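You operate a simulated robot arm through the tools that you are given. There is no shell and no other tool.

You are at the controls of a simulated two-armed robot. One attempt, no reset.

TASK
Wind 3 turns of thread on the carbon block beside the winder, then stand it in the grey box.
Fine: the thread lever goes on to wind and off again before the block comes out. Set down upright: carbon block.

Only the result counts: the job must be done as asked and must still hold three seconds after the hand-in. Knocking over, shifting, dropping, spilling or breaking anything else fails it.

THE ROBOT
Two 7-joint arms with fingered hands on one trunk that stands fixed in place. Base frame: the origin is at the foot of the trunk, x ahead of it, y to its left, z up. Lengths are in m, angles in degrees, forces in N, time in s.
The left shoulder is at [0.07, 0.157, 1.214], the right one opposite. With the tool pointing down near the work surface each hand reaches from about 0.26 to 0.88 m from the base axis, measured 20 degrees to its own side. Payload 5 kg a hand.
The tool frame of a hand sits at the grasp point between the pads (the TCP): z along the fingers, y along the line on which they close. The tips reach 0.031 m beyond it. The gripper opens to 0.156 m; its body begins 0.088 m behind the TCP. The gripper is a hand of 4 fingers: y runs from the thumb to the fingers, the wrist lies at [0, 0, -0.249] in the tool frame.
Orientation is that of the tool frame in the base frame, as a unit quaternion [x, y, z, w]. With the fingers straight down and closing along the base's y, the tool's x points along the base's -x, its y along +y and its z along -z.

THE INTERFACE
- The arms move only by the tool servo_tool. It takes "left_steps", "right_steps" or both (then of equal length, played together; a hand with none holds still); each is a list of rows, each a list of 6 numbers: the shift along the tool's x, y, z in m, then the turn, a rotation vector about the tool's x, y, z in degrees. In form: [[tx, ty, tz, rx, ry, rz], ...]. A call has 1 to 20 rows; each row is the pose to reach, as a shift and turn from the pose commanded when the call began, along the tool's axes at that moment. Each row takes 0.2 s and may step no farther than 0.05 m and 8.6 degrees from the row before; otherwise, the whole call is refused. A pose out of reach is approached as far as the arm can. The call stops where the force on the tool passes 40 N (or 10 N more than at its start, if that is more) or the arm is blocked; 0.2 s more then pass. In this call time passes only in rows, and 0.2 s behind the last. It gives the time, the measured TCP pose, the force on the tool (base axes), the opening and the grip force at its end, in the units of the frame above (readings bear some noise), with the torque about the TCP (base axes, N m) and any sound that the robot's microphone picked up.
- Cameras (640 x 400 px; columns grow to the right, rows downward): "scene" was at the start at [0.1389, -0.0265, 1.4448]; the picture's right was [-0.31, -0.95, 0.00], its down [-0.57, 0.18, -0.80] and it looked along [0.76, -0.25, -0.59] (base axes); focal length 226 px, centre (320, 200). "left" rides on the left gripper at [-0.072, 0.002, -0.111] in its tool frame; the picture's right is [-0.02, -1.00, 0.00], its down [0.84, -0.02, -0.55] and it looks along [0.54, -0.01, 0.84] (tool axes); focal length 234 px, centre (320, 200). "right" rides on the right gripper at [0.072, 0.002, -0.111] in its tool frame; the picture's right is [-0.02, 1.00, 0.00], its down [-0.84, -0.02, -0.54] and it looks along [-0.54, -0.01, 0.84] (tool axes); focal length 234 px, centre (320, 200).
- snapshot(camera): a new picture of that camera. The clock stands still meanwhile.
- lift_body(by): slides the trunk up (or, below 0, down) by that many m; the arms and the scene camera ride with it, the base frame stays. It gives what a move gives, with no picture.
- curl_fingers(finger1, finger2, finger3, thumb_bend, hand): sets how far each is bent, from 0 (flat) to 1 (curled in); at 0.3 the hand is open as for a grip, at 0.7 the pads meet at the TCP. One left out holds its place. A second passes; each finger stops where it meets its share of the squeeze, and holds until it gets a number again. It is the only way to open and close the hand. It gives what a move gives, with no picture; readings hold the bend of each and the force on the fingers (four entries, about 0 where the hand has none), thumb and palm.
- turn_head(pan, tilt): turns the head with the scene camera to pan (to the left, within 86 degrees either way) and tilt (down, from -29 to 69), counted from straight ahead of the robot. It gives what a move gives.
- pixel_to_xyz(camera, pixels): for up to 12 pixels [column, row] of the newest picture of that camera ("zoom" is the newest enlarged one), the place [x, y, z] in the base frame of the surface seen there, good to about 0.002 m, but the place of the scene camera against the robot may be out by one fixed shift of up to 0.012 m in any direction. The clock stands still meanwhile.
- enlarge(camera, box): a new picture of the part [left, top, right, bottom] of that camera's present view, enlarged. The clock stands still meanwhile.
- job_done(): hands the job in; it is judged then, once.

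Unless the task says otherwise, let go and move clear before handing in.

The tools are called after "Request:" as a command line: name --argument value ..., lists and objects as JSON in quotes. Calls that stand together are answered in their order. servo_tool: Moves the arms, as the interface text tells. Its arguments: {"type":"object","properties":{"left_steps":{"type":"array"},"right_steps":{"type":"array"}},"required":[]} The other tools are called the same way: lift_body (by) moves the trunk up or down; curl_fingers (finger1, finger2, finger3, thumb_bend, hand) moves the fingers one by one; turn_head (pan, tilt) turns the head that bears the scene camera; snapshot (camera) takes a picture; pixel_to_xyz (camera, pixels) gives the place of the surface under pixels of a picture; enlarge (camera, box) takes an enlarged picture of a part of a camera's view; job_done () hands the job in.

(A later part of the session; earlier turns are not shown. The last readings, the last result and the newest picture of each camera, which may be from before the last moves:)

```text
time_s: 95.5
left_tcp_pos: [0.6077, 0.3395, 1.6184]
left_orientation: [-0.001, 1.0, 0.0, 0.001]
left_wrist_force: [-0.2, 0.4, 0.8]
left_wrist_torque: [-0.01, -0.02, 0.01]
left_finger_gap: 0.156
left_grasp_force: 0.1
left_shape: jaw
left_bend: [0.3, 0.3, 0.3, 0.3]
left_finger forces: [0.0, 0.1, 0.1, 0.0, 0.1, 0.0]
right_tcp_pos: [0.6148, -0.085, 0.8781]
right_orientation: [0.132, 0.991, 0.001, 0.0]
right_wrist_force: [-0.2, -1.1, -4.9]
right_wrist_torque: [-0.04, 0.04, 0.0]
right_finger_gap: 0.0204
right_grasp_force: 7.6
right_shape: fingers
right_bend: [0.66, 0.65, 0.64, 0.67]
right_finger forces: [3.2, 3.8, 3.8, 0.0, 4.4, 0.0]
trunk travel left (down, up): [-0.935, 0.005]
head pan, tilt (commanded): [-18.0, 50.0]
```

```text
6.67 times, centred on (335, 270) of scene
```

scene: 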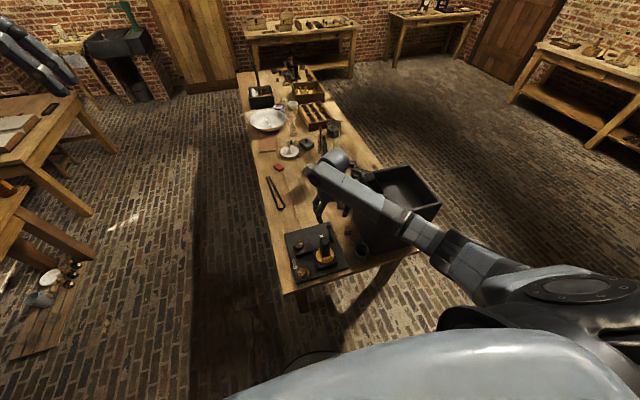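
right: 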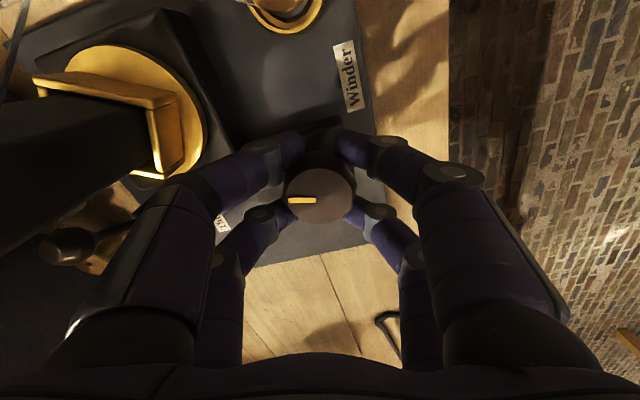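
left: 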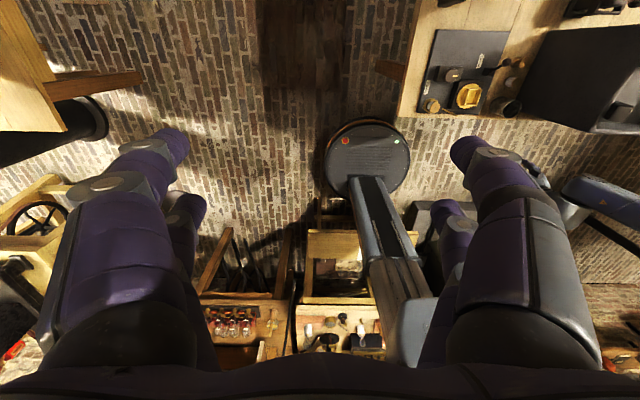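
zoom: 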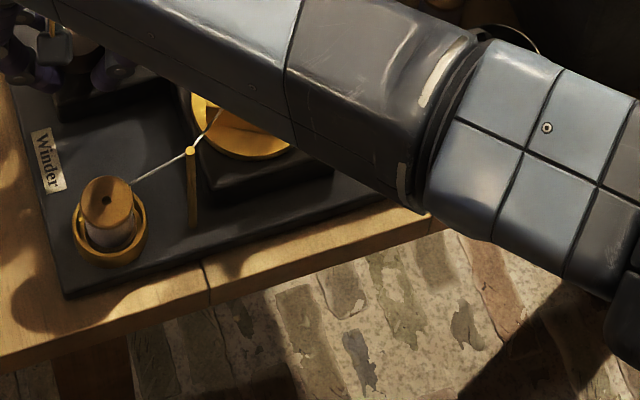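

The dial turned with the hand by 15° (mark still at (302,200) in the hand view), and the holder appears to have rotated. I'll measure the holder's orientation to find the ratio.

Request:
pixel_to_xyz --camera "right" --pixels '[[45, 83], [80, 88], [120, 94], [160, 101], [155, 130], [160, 150], [163, 170], [150, 172], [130, 50], [200, 110], [20, 120], [100, 130]]'

Request:
enlarge --camera "right" --box '[0, 20, 240, 220]'

```text
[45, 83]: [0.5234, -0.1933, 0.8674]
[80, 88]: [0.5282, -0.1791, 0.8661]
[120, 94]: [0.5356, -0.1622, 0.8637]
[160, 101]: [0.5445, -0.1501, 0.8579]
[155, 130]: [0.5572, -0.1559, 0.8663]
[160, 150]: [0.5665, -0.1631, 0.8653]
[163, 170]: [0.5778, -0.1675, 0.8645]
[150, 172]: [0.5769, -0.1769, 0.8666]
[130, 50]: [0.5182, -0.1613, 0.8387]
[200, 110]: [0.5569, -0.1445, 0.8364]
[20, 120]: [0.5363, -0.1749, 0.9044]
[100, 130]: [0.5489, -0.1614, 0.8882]
```

```text
2.00 times, centred on (120, 120) of right
```

zoom: 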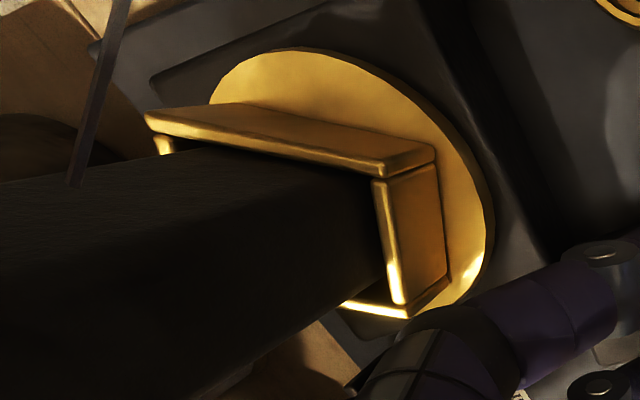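

The holder has turned about 25° clockwise. I'll hold still for a second to see whether it keeps moving (motor) or only follows the dial.

Request:
servo_tool --right_steps '[[0, 0, 0, 0, 0, 0], [0, 0, 0, 0, 0, 0], [0, 0, 0, 0, 0, 0], [0, 0, 0, 0, 0, 0], [0, 0, 0, 0, 0, 0]]'

Request:
enlarge --camera "right" --box '[0, 20, 240, 220]'

```text
time_s: 96.7
left_tcp_pos: [0.6072, 0.3379, 1.6196]
left_orientation: [-0.001, 1.0, 0.001, 0.0]
left_wrist_force: [0.3, 0.6, 0.4]
left_wrist_torque: [0.0, 0.04, -0.03]
left_finger_gap: 0.1559
left_grasp_force: 0.0
left_shape: jaw
left_bend: [0.3, 0.3, 0.3, 0.3]
left_finger forces: [0.1, 0.0, 0.1, 0.0, 0.0, 0.0]
right_tcp_pos: [0.6141, -0.0842, 0.8793]
right_orientation: [0.13, 0.992, 0.0, 0.0]
right_wrist_force: [-1.8, -1.2, -6.3]
right_wrist_torque: [-0.04, 0.02, 0.03]
right_finger_gap: 0.0203
right_grasp_force: 7.5
right_shape: fingers
right_bend: [0.66, 0.65, 0.64, 0.67]
right_finger forces: [3.4, 3.6, 3.6, 0.1, 4.7, 0.0]
trunk travel left (down, up): [-0.935, 0.005]
head pan, tilt (commanded): [-18.0, 50.0]
```

```text
2.00 times, centred on (120, 120) of right
```

zoom: 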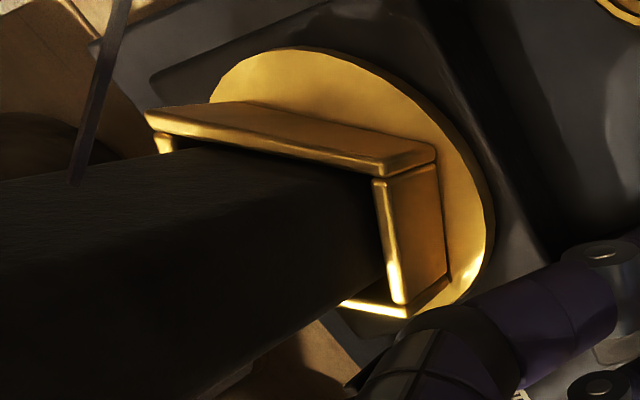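

The holder stays still when the dial is still, so it is geared directly (roughly 2:1, same direction). I'll continue clockwise 45° and re-measure the ratio.

Request:
servo_tool --right_steps '[[0, 0, 0, 0, 0, 7.5], [0, 0, 0, 0, 0, 15], [0, 0, 0, 0, 0, 22.5], [0, 0, 0, 0, 0, 30], [0, 0, 0, 0, 0, 37.5], [0, 0, 0, 0, 0, 45]]'

Request:
snapshot --camera "right"

Request:
snapshot --camera "scene"

```text
time_s: 98.1
left_tcp_pos: [0.6081, 0.3387, 1.6193]
left_orientation: [0.0, 1.0, 0.0, 0.001]
left_wrist_force: [-1.4, -0.2, 0.0]
left_wrist_torque: [-0.02, 0.01, 0.01]
left_finger_gap: 0.156
left_grasp_force: 0.1
left_shape: jaw
left_bend: [0.3, 0.3, 0.3, 0.3]
left_finger forces: [0.0, 0.0, 0.1, 0.0, 0.0, 0.0]
right_tcp_pos: [0.6139, -0.0834, 0.879]
right_orientation: [0.501, 0.866, 0.001, -0.001]
right_wrist_force: [2.3, -2.0, -3.3]
right_wrist_torque: [-0.05, -0.06, 0.01]
right_finger_gap: 0.0203
right_grasp_force: 8.9
right_shape: fingers
right_bend: [0.66, 0.65, 0.65, 0.67]
right_finger forces: [4.0, 5.9, 4.7, 0.0, 4.0, 0.1]
trunk travel left (down, up): [-0.935, 0.005]
head pan, tilt (commanded): [-18.0, 50.0]
```

```text
taken
```

right: 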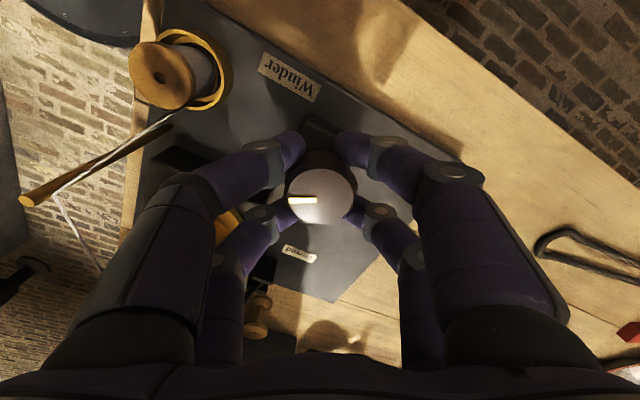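

```text
taken
```

scene: 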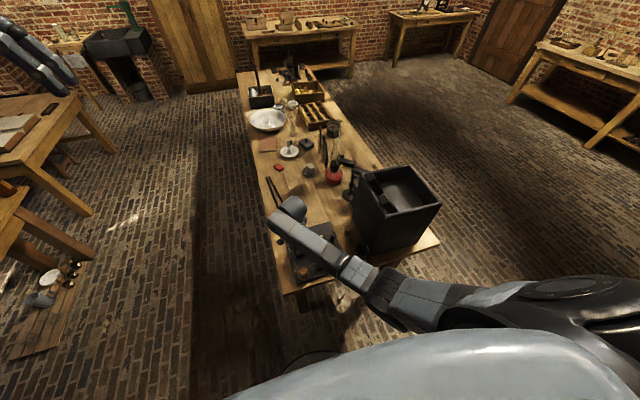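

The dial mark still matches the hand (302,200), so the dial has turned 60° without slip. I'll zoom the scene camera to see the holder's orientation.

Request:
enlarge --camera "scene" --box '[280, 225, 370, 300]'

Request:
snapshot --camera "left"

```text
5.33 times, centred on (325, 262) of scene
```

zoom: 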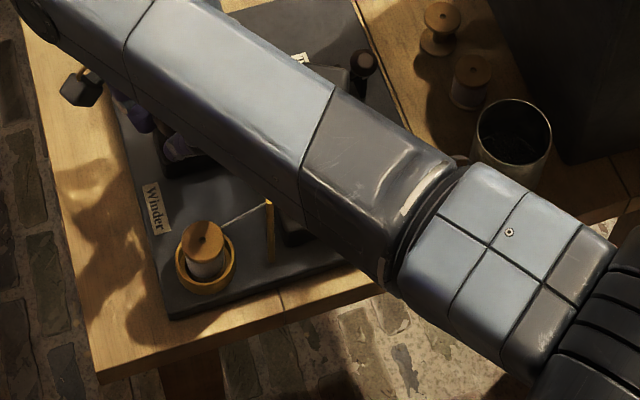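

```text
taken
```

left: 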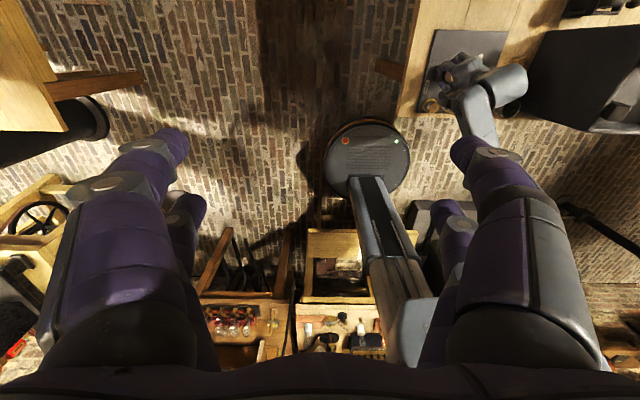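

The forearm hides the holder from the scene camera, so I'll check it when I lift for the regrip. I'll continue clockwise by another 40° with this grip.

Request:
servo_tool --right_steps '[[0, 0, 0, 0, 0, 8], [0, 0, 0, 0, 0, 16], [0, 0, 0, 0, 0, 24], [0, 0, 0, 0, 0, 32], [0, 0, 0, 0, 0, 40]]'

Request:
snapshot --camera "right"

```text
time_s: 99.3
left_tcp_pos: [0.6084, 0.3386, 1.6183]
left_orientation: [0.0, 1.0, 0.0, 0.0]
left_wrist_force: [-0.6, 0.2, -0.2]
left_wrist_torque: [-0.01, 0.0, -0.01]
left_finger_gap: 0.156
left_grasp_force: 0.1
left_shape: jaw
left_bend: [0.3, 0.3, 0.3, 0.3]
left_finger forces: [0.0, 0.0, 0.0, 0.1, 0.1, 0.1]
right_tcp_pos: [0.6151, -0.0839, 0.8796]
right_orientation: [0.767, 0.642, 0.001, 0.0]
right_wrist_force: [1.4, -2.5, -1.9]
right_wrist_torque: [-0.09, -0.1, -0.01]
right_finger_gap: 0.0201
right_grasp_force: 10.5
right_shape: fingers
right_bend: [0.65, 0.65, 0.65, 0.67]
right_finger forces: [4.9, 6.9, 4.4, 0.0, 4.2, 0.0]
trunk travel left (down, up): [-0.935, 0.005]
head pan, tilt (commanded): [-18.0, 50.0]
```

```text
taken
```

right: 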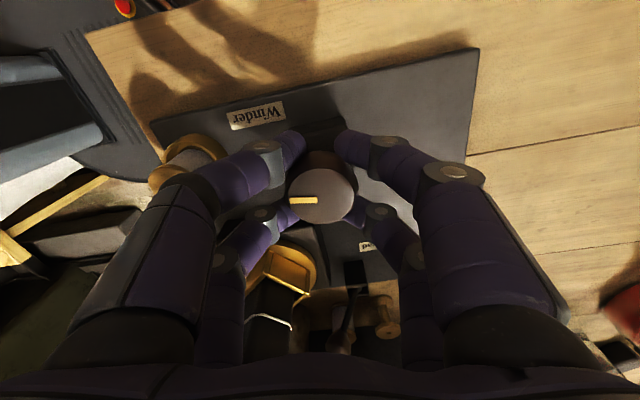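

The dial is now at 100° total and the holder is visible at (285,270) between the fingers. I'll zoom there to measure its orientation.

Request:
enlarge --camera "right" --box '[230, 220, 360, 330]'

Request:
pixel_to_xyz --camera "zoom" --pixels '[[200, 200], [250, 215], [300, 230], [350, 245], [380, 255], [240, 150], [330, 130], [390, 180], [160, 250], [100, 280], [200, 130], [300, 190]]'

```text
3.64 times, centred on (295, 275) of right
```

zoom: 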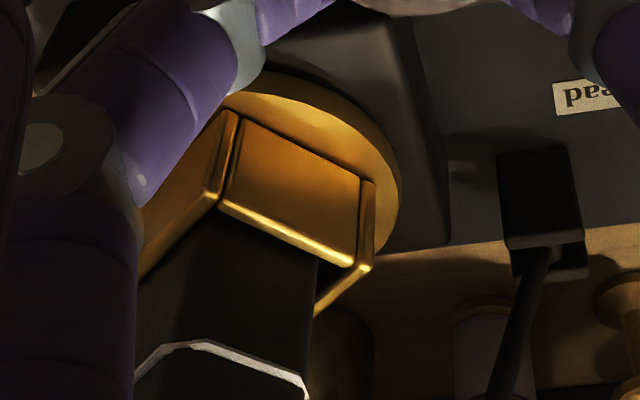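

```text
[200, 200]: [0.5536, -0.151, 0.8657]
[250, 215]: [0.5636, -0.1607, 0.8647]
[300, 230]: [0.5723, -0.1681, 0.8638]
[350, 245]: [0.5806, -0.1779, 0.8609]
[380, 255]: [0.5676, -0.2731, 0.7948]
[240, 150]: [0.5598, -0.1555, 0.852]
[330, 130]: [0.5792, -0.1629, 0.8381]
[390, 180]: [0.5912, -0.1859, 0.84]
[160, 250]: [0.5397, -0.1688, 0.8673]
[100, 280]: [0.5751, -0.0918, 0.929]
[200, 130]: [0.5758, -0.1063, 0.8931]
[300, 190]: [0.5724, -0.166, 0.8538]
```

The holder has turned about −133° for −100° of dial, i.e. a ratio of about 4:3, so three turns need about 810° of dial. I'll release, lift clear, and check that nothing springs back.

Request:
curl_fingers --hand "right" --finger1 0.53 --finger2 0.53 --finger3 0.53 --thumb_bend 0.53

Request:
servo_tool --right_steps '[[0, 0, -0.03, 0, 0, 0], [0, 0, -0.06, 0, 0, 0], [0, 0, -0.08, 0, 0, 0]]'

Request:
snapshot --camera "right"

Request:
enlarge --camera "right" --box '[240, 80, 400, 300]'

```text
time_s: 100.3
left_tcp_pos: [0.6073, 0.3385, 1.6199]
left_orientation: [0.0, 1.0, 0.0, 0.001]
left_wrist_force: [0.6, -1.1, -0.4]
left_wrist_torque: [0.0, 0.03, 0.0]
left_finger_gap: 0.1558
left_grasp_force: 0.1
left_shape: jaw
left_bend: [0.3, 0.3, 0.3, 0.3]
left_finger forces: [0.0, 0.0, 0.0, 0.1, 0.0, 0.0]
right_tcp_pos: [0.6146, -0.0835, 0.8791]
right_orientation: [0.766, 0.643, 0.001, -0.001]
right_wrist_force: [-0.4, 0.2, 0.1]
right_wrist_torque: [0.0, 0.0, 0.01]
right_finger_gap: 0.0682
right_grasp_force: 0.0
right_shape: fingers
right_bend: [0.53, 0.53, 0.53, 0.53]
right_finger forces: [0.0, 0.0, 0.0, 0.1, 0.1, 0.0]
trunk travel left (down, up): [-0.935, 0.005]
head pan, tilt (commanded): [-18.0, 50.0]
```

```text
time_s: 101.1
left_tcp_pos: [0.6069, 0.3392, 1.618]
left_orientation: [-0.001, 1.0, 0.0, 0.0]
left_wrist_force: [0.3, -0.6, 0.1]
left_wrist_torque: [0.02, 0.0, -0.01]
left_finger_gap: 0.1559
left_grasp_force: 0.1
left_shape: jaw
left_bend: [0.3, 0.3, 0.3, 0.3]
left_finger forces: [0.0, 0.0, 0.1, 0.0, 0.0, 0.0]
right_tcp_pos: [0.6142, -0.0832, 0.9593]
right_orientation: [0.766, 0.643, 0.001, 0.0]
right_wrist_force: [0.6, 0.5, 1.1]
right_wrist_torque: [-0.03, 0.02, -0.01]
right_finger_gap: 0.0685
right_grasp_force: 0.0
right_shape: fingers
right_bend: [0.53, 0.53, 0.53, 0.53]
right_finger forces: [0.1, 0.1, 0.0, 0.0, 0.0, 0.0]
trunk travel left (down, up): [-0.935, 0.005]
head pan, tilt (commanded): [-18.0, 50.0]
```

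```text
taken
```

right: 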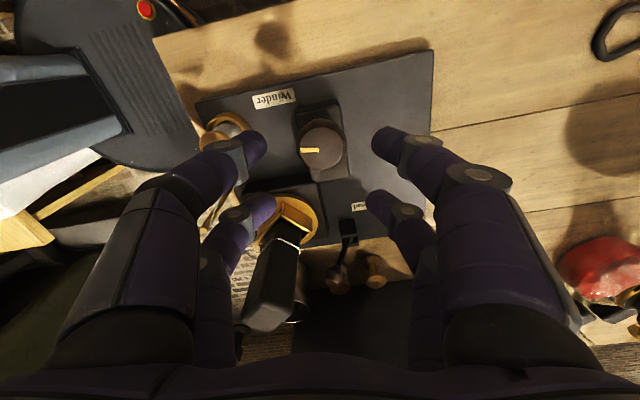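

```text
1.82 times, centred on (320, 190) of right
```

zoom: 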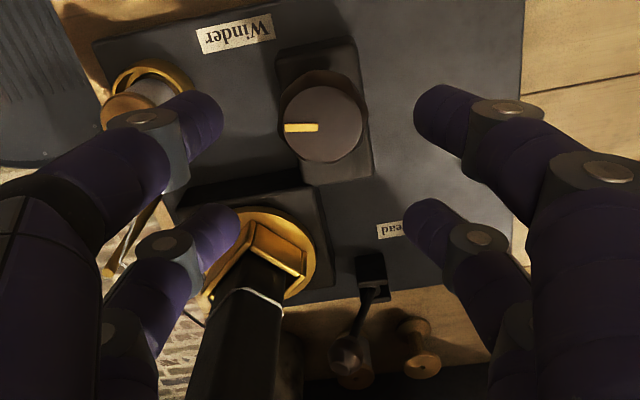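

The dial and holder stayed put, and white thread is wound around the block. I'll rotate the lifted hand back counter-clockwise by 136° for the next grip.

Request:
servo_tool --right_steps '[[0, 0, 0, 0, 0, -8], [0, 0, 0, 0, 0, -16], [0, 0, 0, 0, 0, -24], [0, 0, 0, 0, 0, -32], [0, 0, 0, 0, 0, -40], [0, 0, 0, 0, 0, -48], [0, 0, 0, 0, 0, -56], [0, 0, 0, 0, 0, -64], [0, 0, 0, 0, 0, -72], [0, 0, 0, 0, 0, -80], [0, 0, 0, 0, 0, -88], [0, 0, 0, 0, 0, -96], [0, 0, 0, 0, 0, -104], [0, 0, 0, 0, 0, -112], [0, 0, 0, 0, 0, -120], [0, 0, 0, 0, 0, -128], [0, 0, 0, 0, 0, -136]]'

Request:
snapshot --camera "right"

Request:
enlarge --camera "right" --box '[130, 50, 400, 240]'

```text
time_s: 104.7
left_tcp_pos: [0.6069, 0.3384, 1.6193]
left_orientation: [-0.001, 1.0, 0.001, 0.0]
left_wrist_force: [-0.2, -0.8, 0.0]
left_wrist_torque: [0.01, -0.05, 0.01]
left_finger_gap: 0.1558
left_grasp_force: 0.1
left_shape: jaw
left_bend: [0.3, 0.3, 0.3, 0.3]
left_finger forces: [0.0, 0.0, 0.0, 0.0, 0.0, 0.0]
right_tcp_pos: [0.614, -0.0844, 0.959]
right_orientation: [-0.311, 0.95, 0.001, 0.001]
right_wrist_force: [0.1, -0.1, -0.4]
right_wrist_torque: [0.02, -0.01, 0.0]
right_finger_gap: 0.0688
right_grasp_force: 0.0
right_shape: fingers
right_bend: [0.53, 0.53, 0.53, 0.53]
right_finger forces: [0.0, 0.1, 0.1, 0.0, 0.0, 0.0]
trunk travel left (down, up): [-0.935, 0.005]
head pan, tilt (commanded): [-18.0, 50.0]
```

```text
taken
```

right: 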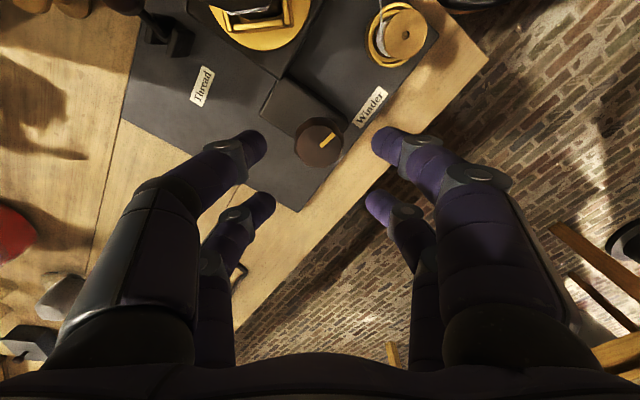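

```text
2.11 times, centred on (265, 145) of right
```

zoom: 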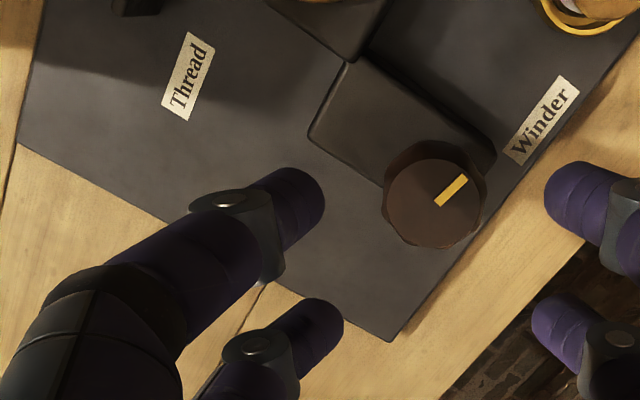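

The hand is at yaw +36° with the dial mark visible. I'll descend, grip the dial and check.

Request:
servo_tool --right_steps '[[0, 0, 0.03, 0, 0, 0], [0, 0, 0.06, 0, 0, 0], [0, 0, 0.08, 0, 0, 0], [0, 0, 0.08, 0, 0, 0]]'

Request:
curl_fingers --hand "right" --finger1 0.69 --finger2 0.69 --finger3 0.69 --thumb_bend 0.69

Request:
snapshot --camera "right"

```text
time_s: 105.7
left_tcp_pos: [0.6071, 0.3386, 1.6188]
left_orientation: [-0.001, 1.0, -0.001, 0.0]
left_wrist_force: [0.0, -0.3, -0.4]
left_wrist_torque: [0.04, -0.04, 0.04]
left_finger_gap: 0.156
left_grasp_force: 0.1
left_shape: jaw
left_bend: [0.3, 0.3, 0.3, 0.3]
left_finger forces: [0.0, 0.0, 0.0, 0.0, 0.0, 0.1]
right_tcp_pos: [0.6147, -0.0854, 0.8792]
right_orientation: [-0.309, 0.951, 0.001, 0.001]
right_wrist_force: [0.4, -0.2, 0.6]
right_wrist_torque: [-0.05, 0.01, -0.01]
right_finger_gap: 0.0684
right_grasp_force: 0.1
right_shape: fingers
right_bend: [0.53, 0.53, 0.53, 0.53]
right_finger forces: [0.0, 0.1, 0.0, 0.0, 0.1, 0.0]
trunk travel left (down, up): [-0.935, 0.005]
head pan, tilt (commanded): [-18.0, 50.0]
```

```text
time_s: 106.7
left_tcp_pos: [0.6083, 0.3383, 1.6201]
left_orientation: [0.0, 1.0, 0.001, 0.0]
left_wrist_force: [0.1, -0.3, 0.3]
left_wrist_torque: [-0.03, -0.03, 0.02]
left_finger_gap: 0.1561
left_grasp_force: 0.1
left_shape: jaw
left_bend: [0.3, 0.3, 0.3, 0.3]
left_finger forces: [0.1, 0.0, 0.1, 0.0, 0.1, 0.0]
right_tcp_pos: [0.614, -0.0851, 0.8806]
right_orientation: [-0.308, 0.951, 0.001, 0.0]
right_wrist_force: [0.5, -1.4, -2.3]
right_wrist_torque: [-0.04, -0.01, -0.02]
right_finger_gap: 0.0223
right_grasp_force: 7.7
right_shape: fingers
right_bend: [0.65, 0.65, 0.65, 0.67]
right_finger forces: [3.4, 3.9, 4.1, 0.0, 5.1, 0.0]
trunk travel left (down, up): [-0.935, 0.005]
head pan, tilt (commanded): [-18.0, 50.0]
```

```text
taken
```

right: 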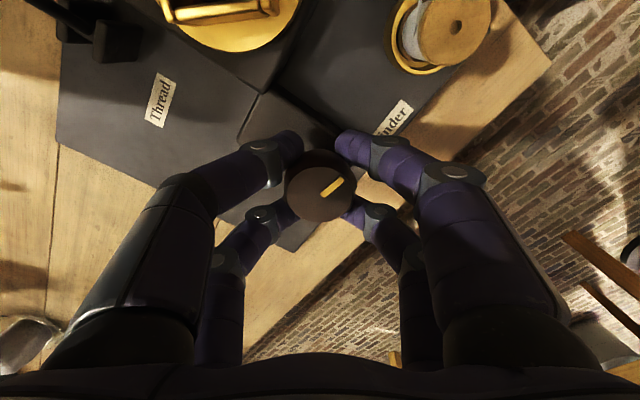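

Gripped firmly, with the mark at (333,187) in the hand view. I'll turn the dial clockwise 136°.

Request:
servo_tool --right_steps '[[0, 0, 0, 0, 0, 8], [0, 0, 0, 0, 0, 16], [0, 0, 0, 0, 0, 24], [0, 0, 0, 0, 0, 32], [0, 0, 0, 0, 0, 40], [0, 0, 0, 0, 0, 48], [0, 0, 0, 0, 0, 56], [0, 0, 0, 0, 0, 64], [0, 0, 0, 0, 0, 72], [0, 0, 0, 0, 0, 80], [0, 0, 0, 0, 0, 88], [0, 0, 0, 0, 0, 96], [0, 0, 0, 0, 0, 104], [0, 0, 0, 0, 0, 112], [0, 0, 0, 0, 0, 120], [0, 0, 0, 0, 0, 128], [0, 0, 0, 0, 0, 136]]'

Request:
snapshot --camera "right"

Request:
enlarge --camera "right" --box '[230, 220, 360, 330]'

```text
time_s: 110.3
left_tcp_pos: [0.6082, 0.3397, 1.6187]
left_orientation: [-0.001, 1.0, 0.0, 0.0]
left_wrist_force: [-0.7, -0.1, 0.1]
left_wrist_torque: [0.03, 0.02, -0.01]
left_finger_gap: 0.1557
left_grasp_force: 0.1
left_shape: jaw
left_bend: [0.3, 0.3, 0.3, 0.3]
left_finger forces: [0.0, 0.0, 0.0, 0.1, 0.1, 0.0]
right_tcp_pos: [0.6145, -0.0849, 0.8793]
right_orientation: [0.767, 0.642, 0.001, -0.001]
right_wrist_force: [3.8, -3.0, 0.0]
right_wrist_torque: [-0.11, -0.14, 0.01]
right_finger_gap: 0.021
right_grasp_force: 10.5
right_shape: fingers
right_bend: [0.65, 0.64, 0.65, 0.67]
right_finger forces: [5.8, 7.2, 4.6, 0.1, 4.4, 0.1]
trunk travel left (down, up): [-0.935, 0.005]
head pan, tilt (commanded): [-18.0, 50.0]
```

```text
taken
```

right: 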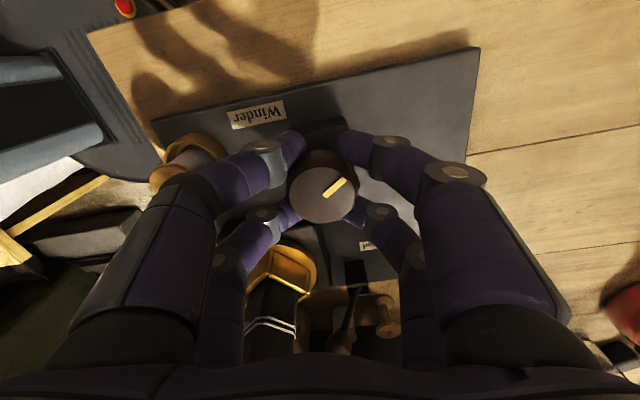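

```text
3.64 times, centred on (295, 275) of right
```

zoom: 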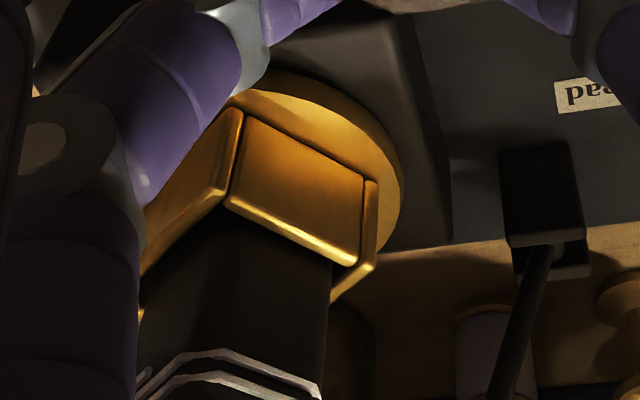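

The mark still matches (333,187), the holder has turned ~181° more, and two thread turns are visible. Dial total is 236° of 810°, so I'll release, lift and rotate back 144° for the next grip.

Request:
curl_fingers --hand "right" --finger1 0.53 --finger2 0.53 --finger3 0.53 --thumb_bend 0.53

Request:
servo_tool --right_steps '[[0, 0, -0.04, 0, 0, 0], [0, 0, -0.08, 0, 0, 0], [0, 0, -0.08, 0, 0, -8], [0, 0, -0.08, 0, 0, -16], [0, 0, -0.08, 0, 0, -24], [0, 0, -0.08, 0, 0, -32], [0, 0, -0.08, 0, 0, -40], [0, 0, -0.08, 0, 0, -48], [0, 0, -0.08, 0, 0, -56], [0, 0, -0.08, 0, 0, -64], [0, 0, -0.08, 0, 0, -72], [0, 0, -0.08, 0, 0, -80], [0, 0, -0.08, 0, 0, -88], [0, 0, -0.08, 0, 0, -96], [0, 0, -0.08, 0, 0, -104], [0, 0, -0.08, 0, 0, -112], [0, 0, -0.08, 0, 0, -120], [0, 0, -0.08, 0, 0, -128], [0, 0, -0.08, 0, 0, -136], [0, 0, -0.08, 0, 0, -144]]'

Request:
snapshot --camera "right"

```text
time_s: 111.3
left_tcp_pos: [0.6073, 0.3384, 1.6184]
left_orientation: [-0.001, 1.0, 0.0, 0.0]
left_wrist_force: [-1.2, 0.6, 0.3]
left_wrist_torque: [0.01, -0.02, 0.03]
left_finger_gap: 0.156
left_grasp_force: 0.2
left_shape: jaw
left_bend: [0.3, 0.3, 0.3, 0.3]
left_finger forces: [0.2, 0.1, 0.0, 0.0, 0.1, 0.1]
right_tcp_pos: [0.6136, -0.0839, 0.8801]
right_orientation: [0.765, 0.644, 0.001, 0.0]
right_wrist_force: [-0.4, 0.7, 0.4]
right_wrist_torque: [0.0, -0.01, -0.03]
right_finger_gap: 0.0683
right_grasp_force: 0.2
right_shape: fingers
right_bend: [0.53, 0.53, 0.53, 0.53]
right_finger forces: [0.1, 0.0, 0.1, 0.0, 0.0, 0.0]
trunk travel left (down, up): [-0.935, 0.005]
head pan, tilt (commanded): [-18.0, 50.0]
```

```text
time_s: 115.5
left_tcp_pos: [0.6083, 0.339, 1.6189]
left_orientation: [-0.001, 1.0, 0.0, 0.0]
left_wrist_force: [-1.2, 0.1, 0.2]
left_wrist_torque: [0.0, 0.03, 0.0]
left_finger_gap: 0.1559
left_grasp_force: 0.0
left_shape: jaw
left_bend: [0.3, 0.3, 0.3, 0.3]
left_finger forces: [0.0, 0.0, 0.0, 0.1, 0.1, 0.1]
right_tcp_pos: [0.6139, -0.0852, 0.9594]
right_orientation: [-0.377, 0.926, 0.002, 0.001]
right_wrist_force: [0.0, 0.4, -0.4]
right_wrist_torque: [-0.01, -0.04, 0.02]
right_finger_gap: 0.0685
right_grasp_force: 0.0
right_shape: fingers
right_bend: [0.53, 0.53, 0.53, 0.53]
right_finger forces: [0.0, 0.0, 0.0, 0.1, 0.0, 0.0]
trunk travel left (down, up): [-0.935, 0.005]
head pan, tilt (commanded): [-18.0, 50.0]
```

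```text
taken
```

right: 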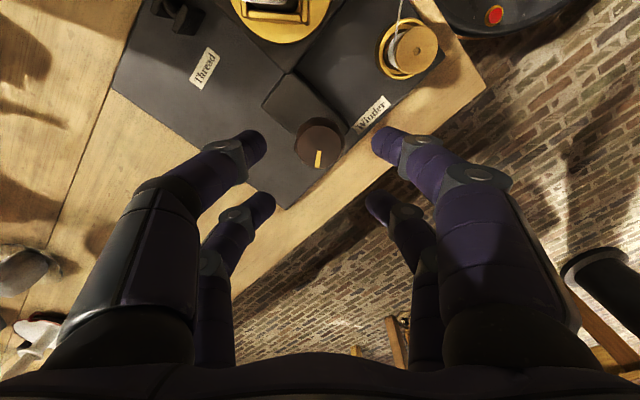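

Yaw is now +44°, with the mark at (318,158). I'll descend and grip again.

Request:
servo_tool --right_steps '[[0, 0, 0.03, 0, 0, 0], [0, 0, 0.06, 0, 0, 0], [0, 0, 0.08, 0, 0, 0], [0, 0, 0.08, 0, 0, 0]]'

Request:
curl_fingers --hand "right" --finger1 0.69 --finger2 0.69 --finger3 0.69 --thumb_bend 0.69

Request:
snapshot --camera "right"

```text
time_s: 116.5
left_tcp_pos: [0.6075, 0.3397, 1.6189]
left_orientation: [-0.001, 1.0, 0.0, 0.0]
left_wrist_force: [-0.8, -0.4, -0.8]
left_wrist_torque: [0.0, -0.04, 0.02]
left_finger_gap: 0.1561
left_grasp_force: 0.0
left_shape: jaw
left_bend: [0.3, 0.3, 0.3, 0.3]
left_finger forces: [0.0, 0.0, 0.1, 0.0, 0.1, 0.0]
right_tcp_pos: [0.6152, -0.0843, 0.8793]
right_orientation: [-0.375, 0.927, 0.001, 0.001]
right_wrist_force: [-1.0, 0.3, 0.1]
right_wrist_torque: [0.01, 0.0, 0.03]
right_finger_gap: 0.0683
right_grasp_force: 0.1
right_shape: fingers
right_bend: [0.53, 0.53, 0.53, 0.53]
right_finger forces: [0.0, 0.1, 0.0, 0.1, 0.0, 0.0]
trunk travel left (down, up): [-0.935, 0.005]
head pan, tilt (commanded): [-18.0, 50.0]
```

```text
time_s: 117.5
left_tcp_pos: [0.6082, 0.3389, 1.6187]
left_orientation: [0.0, 1.0, 0.0, 0.0]
left_wrist_force: [-0.1, -0.3, 0.2]
left_wrist_torque: [0.01, 0.01, 0.02]
left_finger_gap: 0.156
left_grasp_force: 0.1
left_shape: jaw
left_bend: [0.3, 0.3, 0.3, 0.3]
left_finger forces: [0.0, 0.1, 0.0, 0.0, 0.2, 0.0]
right_tcp_pos: [0.6149, -0.0849, 0.8784]
right_orientation: [-0.375, 0.927, 0.002, 0.0]
right_wrist_force: [1.8, -1.2, -1.4]
right_wrist_torque: [-0.03, -0.02, 0.0]
right_finger_gap: 0.0233
right_grasp_force: 7.7
right_shape: fingers
right_bend: [0.65, 0.65, 0.65, 0.67]
right_finger forces: [3.7, 3.8, 3.2, 0.1, 5.1, 0.0]
trunk travel left (down, up): [-0.935, 0.005]
head pan, tilt (commanded): [-18.0, 50.0]
```

```text
taken
```

right: 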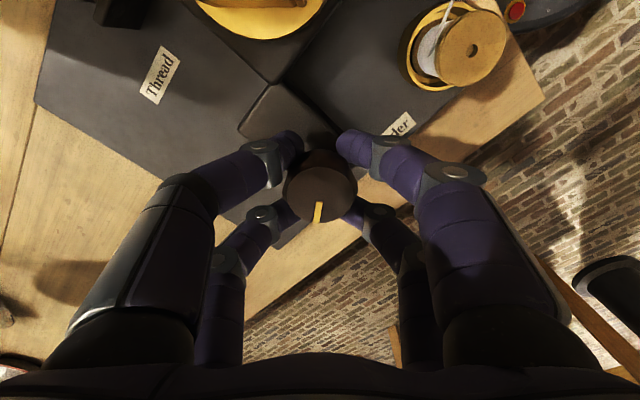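

The dial is gripped with its mark at (318,212) in the hand view. I'll turn another 144° clockwise.

Request:
servo_tool --right_steps '[[0, 0, 0, 0, 0, 8], [0, 0, 0, 0, 0, 16], [0, 0, 0, 0, 0, 24], [0, 0, 0, 0, 0, 32], [0, 0, 0, 0, 0, 40], [0, 0, 0, 0, 0, 48], [0, 0, 0, 0, 0, 56], [0, 0, 0, 0, 0, 64], [0, 0, 0, 0, 0, 72], [0, 0, 0, 0, 0, 80], [0, 0, 0, 0, 0, 88], [0, 0, 0, 0, 0, 96], [0, 0, 0, 0, 0, 104], [0, 0, 0, 0, 0, 112], [0, 0, 0, 0, 0, 120], [0, 0, 0, 0, 0, 128], [0, 0, 0, 0, 0, 136], [0, 0, 0, 0, 0, 144]]'

Request:
snapshot --camera "right"

Request:
enlarge --camera "right" --box '[230, 220, 360, 330]'

```text
time_s: 121.3
left_tcp_pos: [0.6082, 0.3402, 1.6185]
left_orientation: [-0.001, 1.0, 0.001, 0.0]
left_wrist_force: [-0.4, -0.6, 0.0]
left_wrist_torque: [0.01, -0.03, -0.03]
left_finger_gap: 0.1558
left_grasp_force: 0.0
left_shape: jaw
left_bend: [0.3, 0.3, 0.3, 0.3]
left_finger forces: [0.0, 0.0, 0.0, 0.1, 0.0, 0.1]
right_tcp_pos: [0.615, -0.0848, 0.8795]
right_orientation: [0.767, 0.642, 0.001, -0.001]
right_wrist_force: [-0.2, -1.8, -3.4]
right_wrist_torque: [-0.05, -0.02, 0.01]
right_finger_gap: 0.0217
right_grasp_force: 9.5
right_shape: fingers
right_bend: [0.65, 0.65, 0.65, 0.67]
right_finger forces: [5.0, 5.6, 4.1, 0.0, 4.8, 0.1]
trunk travel left (down, up): [-0.935, 0.005]
head pan, tilt (commanded): [-18.0, 50.0]
```

```text
taken
```

right: 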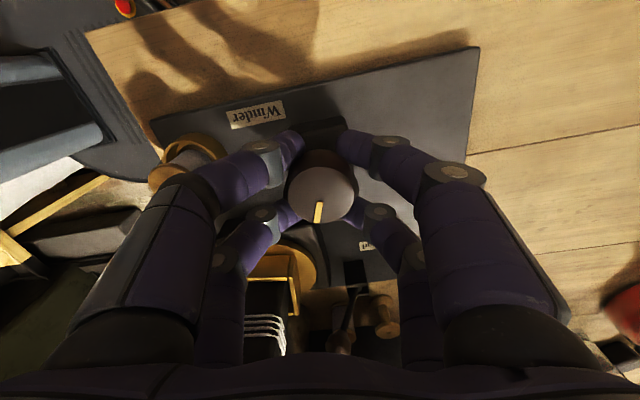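

```text
3.64 times, centred on (295, 275) of right
```

zoom: 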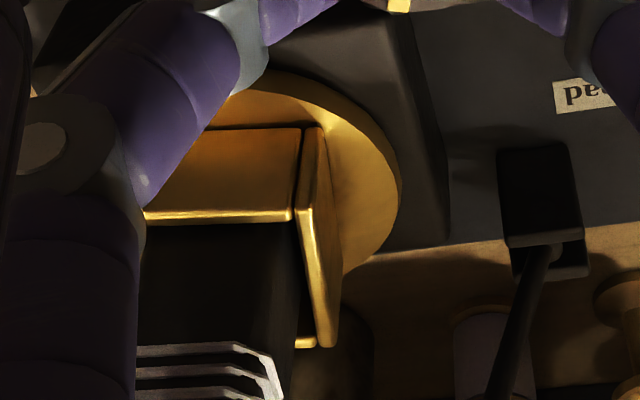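

Four thread lines now show, but the holder looks about −100° (mod 180), which doesn't fit the 4:3 ratio. I'll measure the walls accurately before going on.

Request:
pixel_to_xyz --camera "zoom" --pixels '[[160, 216], [200, 215], [240, 214], [285, 212], [303, 215], [312, 250], [322, 290], [330, 330], [305, 342], [200, 160], [280, 140], [315, 140]]'

Request:
enlarge --camera "right" --box '[235, 235, 345, 365]'

```text
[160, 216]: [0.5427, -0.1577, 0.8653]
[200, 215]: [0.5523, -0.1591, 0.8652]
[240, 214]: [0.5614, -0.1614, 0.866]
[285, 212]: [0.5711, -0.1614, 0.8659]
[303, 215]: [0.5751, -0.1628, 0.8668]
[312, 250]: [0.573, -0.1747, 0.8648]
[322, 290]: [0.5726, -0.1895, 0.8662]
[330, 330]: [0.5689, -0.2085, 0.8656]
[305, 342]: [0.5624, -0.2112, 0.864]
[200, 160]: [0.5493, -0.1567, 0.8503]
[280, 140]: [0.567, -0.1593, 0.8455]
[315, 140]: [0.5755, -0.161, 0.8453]
```

```text
3.08 times, centred on (290, 300) of right
```

zoom: 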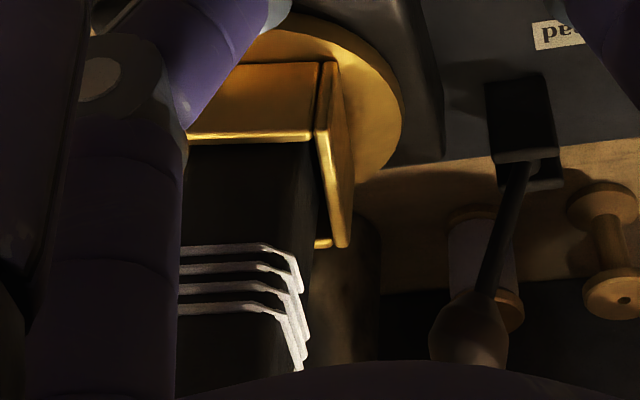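

The wall I called short at first was actually the long one; re-fitting all the data gives a ratio of 4:1 in the opposite direction (15°→60°, 380°→1520°), matching the 4 visible thread lines. So I've over-wound to about 4.2 turns; I'll turn the dial back ~106° to bring it to about 3.04 turns and see whether the thread lines go down.

Request:
servo_tool --right_steps '[[0, 0, 0, 0, 0, -8], [0, 0, 0, 0, 0, -16], [0, 0, 0, 0, 0, -24], [0, 0, 0, 0, 0, -32], [0, 0, 0, 0, 0, -38]]'

Request:
snapshot --camera "right"

Request:
enlarge --camera "right" --box '[0, 80, 260, 300]'

Request:
enlarge --camera "scene" --box '[280, 225, 370, 300]'

```text
time_s: 122.5
left_tcp_pos: [0.6085, 0.3381, 1.6197]
left_orientation: [0.0, 1.0, 0.0, -0.001]
left_wrist_force: [1.1, 0.4, 0.5]
left_wrist_torque: [-0.05, -0.03, 0.04]
left_finger_gap: 0.1558
left_grasp_force: 0.1
left_shape: jaw
left_bend: [0.3, 0.3, 0.3, 0.3]
left_finger forces: [0.0, 0.0, 0.0, 0.0, 0.0, 0.1]
right_tcp_pos: [0.6142, -0.086, 0.8782]
right_orientation: [0.514, 0.858, 0.001, 0.0]
right_wrist_force: [3.1, -4.1, -3.4]
right_wrist_torque: [-0.09, -0.09, 0.03]
right_finger_gap: 0.0218
right_grasp_force: 9.7
right_shape: fingers
right_bend: [0.65, 0.65, 0.65, 0.67]
right_finger forces: [4.5, 7.1, 4.7, 0.0, 4.3, 0.1]
trunk travel left (down, up): [-0.935, 0.005]
head pan, tilt (commanded): [-18.0, 50.0]
```

```text
taken
```

right: 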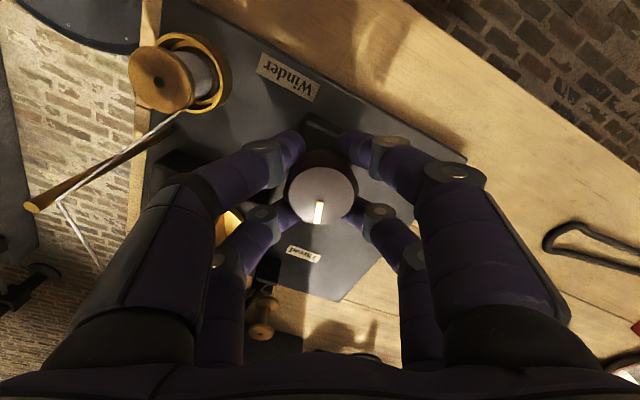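

```text
1.82 times, centred on (130, 190) of right
```

zoom: 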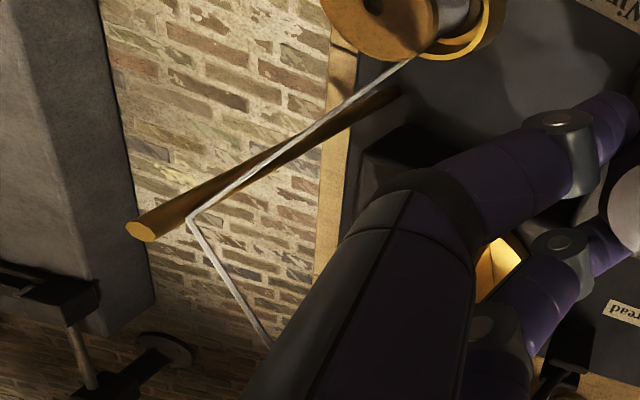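

```text
5.33 times, centred on (325, 262) of scene
```

zoom: 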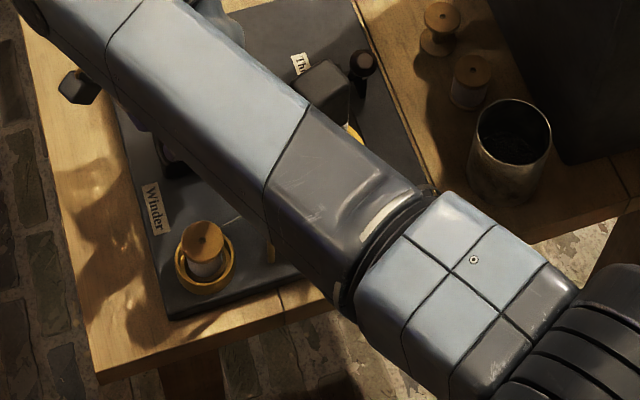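

The view is blocked at this yaw. I'll continue back to the planned position (dial total ≈274°) where the block becomes visible at the upper left of the hand view.

Request:
servo_tool --right_steps '[[0, 0, 0, 0, 0, -8], [0, 0, 0, 0, 0, -16], [0, 0, 0, 0, 0, -24], [0, 0, 0, 0, 0, -32], [0, 0, 0, 0, 0, -40], [0, 0, 0, 0, 0, -48], [0, 0, 0, 0, 0, -56], [0, 0, 0, 0, 0, -64], [0, 0, 0, 0, 0, -68]]'

Request:
snapshot --camera "right"

Request:
enlarge --camera "right" --box '[0, 0, 240, 180]'

```text
time_s: 124.5
left_tcp_pos: [0.6091, 0.3382, 1.6191]
left_orientation: [-0.001, 1.0, 0.0, -0.001]
left_wrist_force: [-0.4, 0.3, 0.1]
left_wrist_torque: [0.04, -0.03, 0.01]
left_finger_gap: 0.1558
left_grasp_force: 0.0
left_shape: jaw
left_bend: [0.3, 0.3, 0.3, 0.3]
left_finger forces: [0.0, 0.1, 0.0, 0.0, 0.0, 0.1]
right_tcp_pos: [0.6154, -0.0845, 0.8789]
right_orientation: [-0.054, 0.999, 0.002, 0.0]
right_wrist_force: [4.0, -4.5, -0.7]
right_wrist_torque: [-0.12, -0.09, 0.02]
right_finger_gap: 0.0214
right_grasp_force: 11.1
right_shape: fingers
right_bend: [0.65, 0.65, 0.65, 0.67]
right_finger forces: [4.1, 6.1, 6.2, 0.1, 6.2, 0.1]
trunk travel left (down, up): [-0.935, 0.005]
head pan, tilt (commanded): [-18.0, 50.0]
```

```text
taken
```

right: 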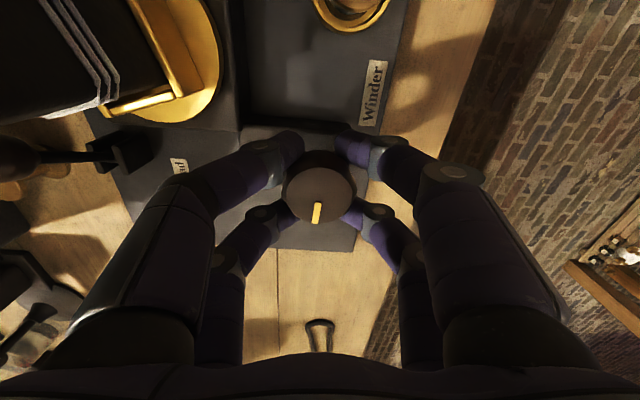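

```text
2.22 times, centred on (120, 90) of right
```

zoom: 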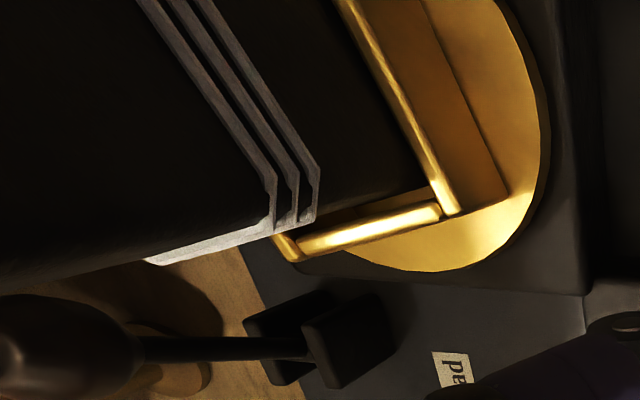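

Unwinding works: now three thread lines cross the visible face. I'll measure the holder's exact angle to judge how close this is to 3 turns.

Request:
pixel_to_xyz --camera "zoom" --pixels '[[355, 15], [375, 55], [400, 105], [425, 155], [447, 205], [435, 210], [400, 218], [360, 228], [320, 238], [295, 245], [500, 185], [150, 262]]'

```text
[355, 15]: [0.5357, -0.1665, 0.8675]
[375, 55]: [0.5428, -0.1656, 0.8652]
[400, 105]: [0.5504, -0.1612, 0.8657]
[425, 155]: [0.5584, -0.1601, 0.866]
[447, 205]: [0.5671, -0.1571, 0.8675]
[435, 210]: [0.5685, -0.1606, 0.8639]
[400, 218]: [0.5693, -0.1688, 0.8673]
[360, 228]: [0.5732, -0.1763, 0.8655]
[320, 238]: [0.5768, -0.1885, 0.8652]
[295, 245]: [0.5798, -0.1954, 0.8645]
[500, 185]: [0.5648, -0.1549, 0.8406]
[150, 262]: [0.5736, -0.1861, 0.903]
```

The holder is at about +17° beyond three full turns (≈3.05 turns), which is right on target. I'll release the dial gently and lift away.

Request:
curl_fingers --hand "right" --finger1 0.53 --finger2 0.53 --finger3 0.53 --thumb_bend 0.53

Request:
servo_tool --right_steps '[[0, 0, -0.04, 0, 0, 0], [0, 0, -0.08, 0, 0, 0], [0, 0, -0.115, 0, 0, 0], [0, 0, -0.14, 0, 0, 6.2]]'

Request:
snapshot --camera "right"

Request:
enlarge --camera "right" --box '[110, 0, 370, 180]'

```text
time_s: 125.5
left_tcp_pos: [0.6066, 0.3391, 1.6176]
left_orientation: [-0.001, 1.0, 0.001, 0.0]
left_wrist_force: [-0.1, 0.6, -0.8]
left_wrist_torque: [-0.02, -0.02, 0.02]
left_finger_gap: 0.1558
left_grasp_force: 0.0
left_shape: jaw
left_bend: [0.3, 0.3, 0.3, 0.3]
left_finger forces: [0.1, 0.0, 0.0, 0.0, 0.0, 0.0]
right_tcp_pos: [0.6145, -0.0848, 0.8789]
right_orientation: [-0.052, 0.999, 0.001, 0.001]
right_wrist_force: [0.4, 0.2, 0.5]
right_wrist_torque: [0.04, 0.03, 0.01]
right_finger_gap: 0.0685
right_grasp_force: 0.0
right_shape: fingers
right_bend: [0.53, 0.53, 0.53, 0.53]
right_finger forces: [0.1, 0.0, 0.1, 0.0, 0.1, 0.0]
trunk travel left (down, up): [-0.935, 0.005]
head pan, tilt (commanded): [-18.0, 50.0]
```

```text
time_s: 126.5
left_tcp_pos: [0.6082, 0.3391, 1.6196]
left_orientation: [-0.001, 1.0, 0.0, -0.001]
left_wrist_force: [-0.5, 1.0, -0.2]
left_wrist_torque: [-0.01, -0.02, -0.01]
left_finger_gap: 0.156
left_grasp_force: 0.1
left_shape: jaw
left_bend: [0.3, 0.3, 0.3, 0.3]
left_finger forces: [0.0, 0.0, 0.1, 0.1, 0.0, 0.1]
right_tcp_pos: [0.6131, -0.0849, 1.0179]
right_orientation: [0.002, 1.0, 0.001, -0.001]
right_wrist_force: [-1.2, 0.2, 0.0]
right_wrist_torque: [0.0, 0.04, 0.04]
right_finger_gap: 0.0684
right_grasp_force: 0.0
right_shape: fingers
right_bend: [0.53, 0.53, 0.53, 0.53]
right_finger forces: [0.0, 0.0, 0.0, 0.0, 0.0, 0.1]
trunk travel left (down, up): [-0.935, 0.005]
head pan, tilt (commanded): [-18.0, 50.0]
```

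```text
taken
```

right: 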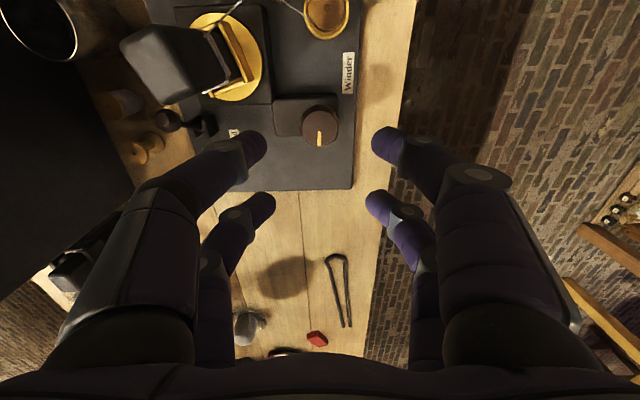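

```text
2.22 times, centred on (240, 90) of right
```

zoom: 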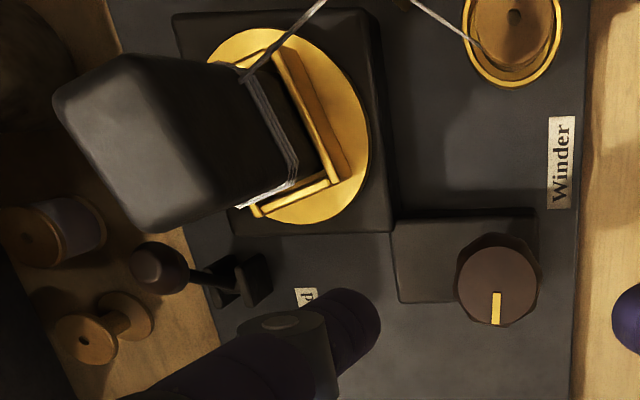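

The dial mark now points forward and the block shows three wraps. Next I'll turn the Thread lever off; let me measure its current position.

Request:
pixel_to_xyz --camera "zoom" --pixels '[[160, 268], [150, 262], [200, 275], [215, 280], [255, 280], [170, 280], [145, 280], [240, 290], [190, 272], [100, 110], [250, 50], [180, 200]]'

Request:
enlarge --camera "scene" --box '[280, 225, 370, 300]'

```text
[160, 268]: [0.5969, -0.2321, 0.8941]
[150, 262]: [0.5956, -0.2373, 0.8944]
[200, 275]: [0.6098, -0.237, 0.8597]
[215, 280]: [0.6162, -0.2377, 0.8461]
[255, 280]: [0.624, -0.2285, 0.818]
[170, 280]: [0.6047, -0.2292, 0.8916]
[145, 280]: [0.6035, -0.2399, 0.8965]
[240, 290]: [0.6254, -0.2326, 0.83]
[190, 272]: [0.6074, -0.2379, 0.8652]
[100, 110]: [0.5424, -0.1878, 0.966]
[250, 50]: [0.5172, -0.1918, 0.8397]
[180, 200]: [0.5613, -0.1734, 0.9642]
```

```text
5.33 times, centred on (325, 262) of scene
```

zoom: 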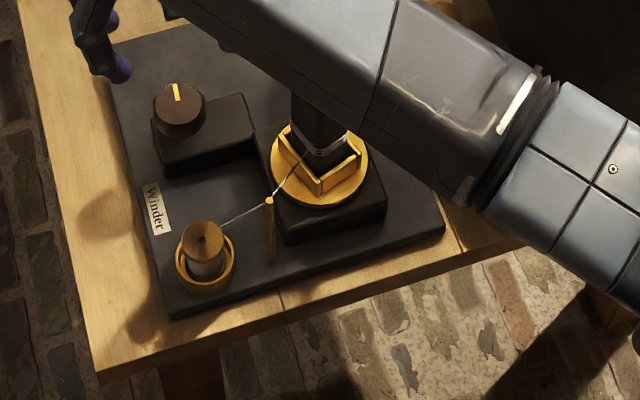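

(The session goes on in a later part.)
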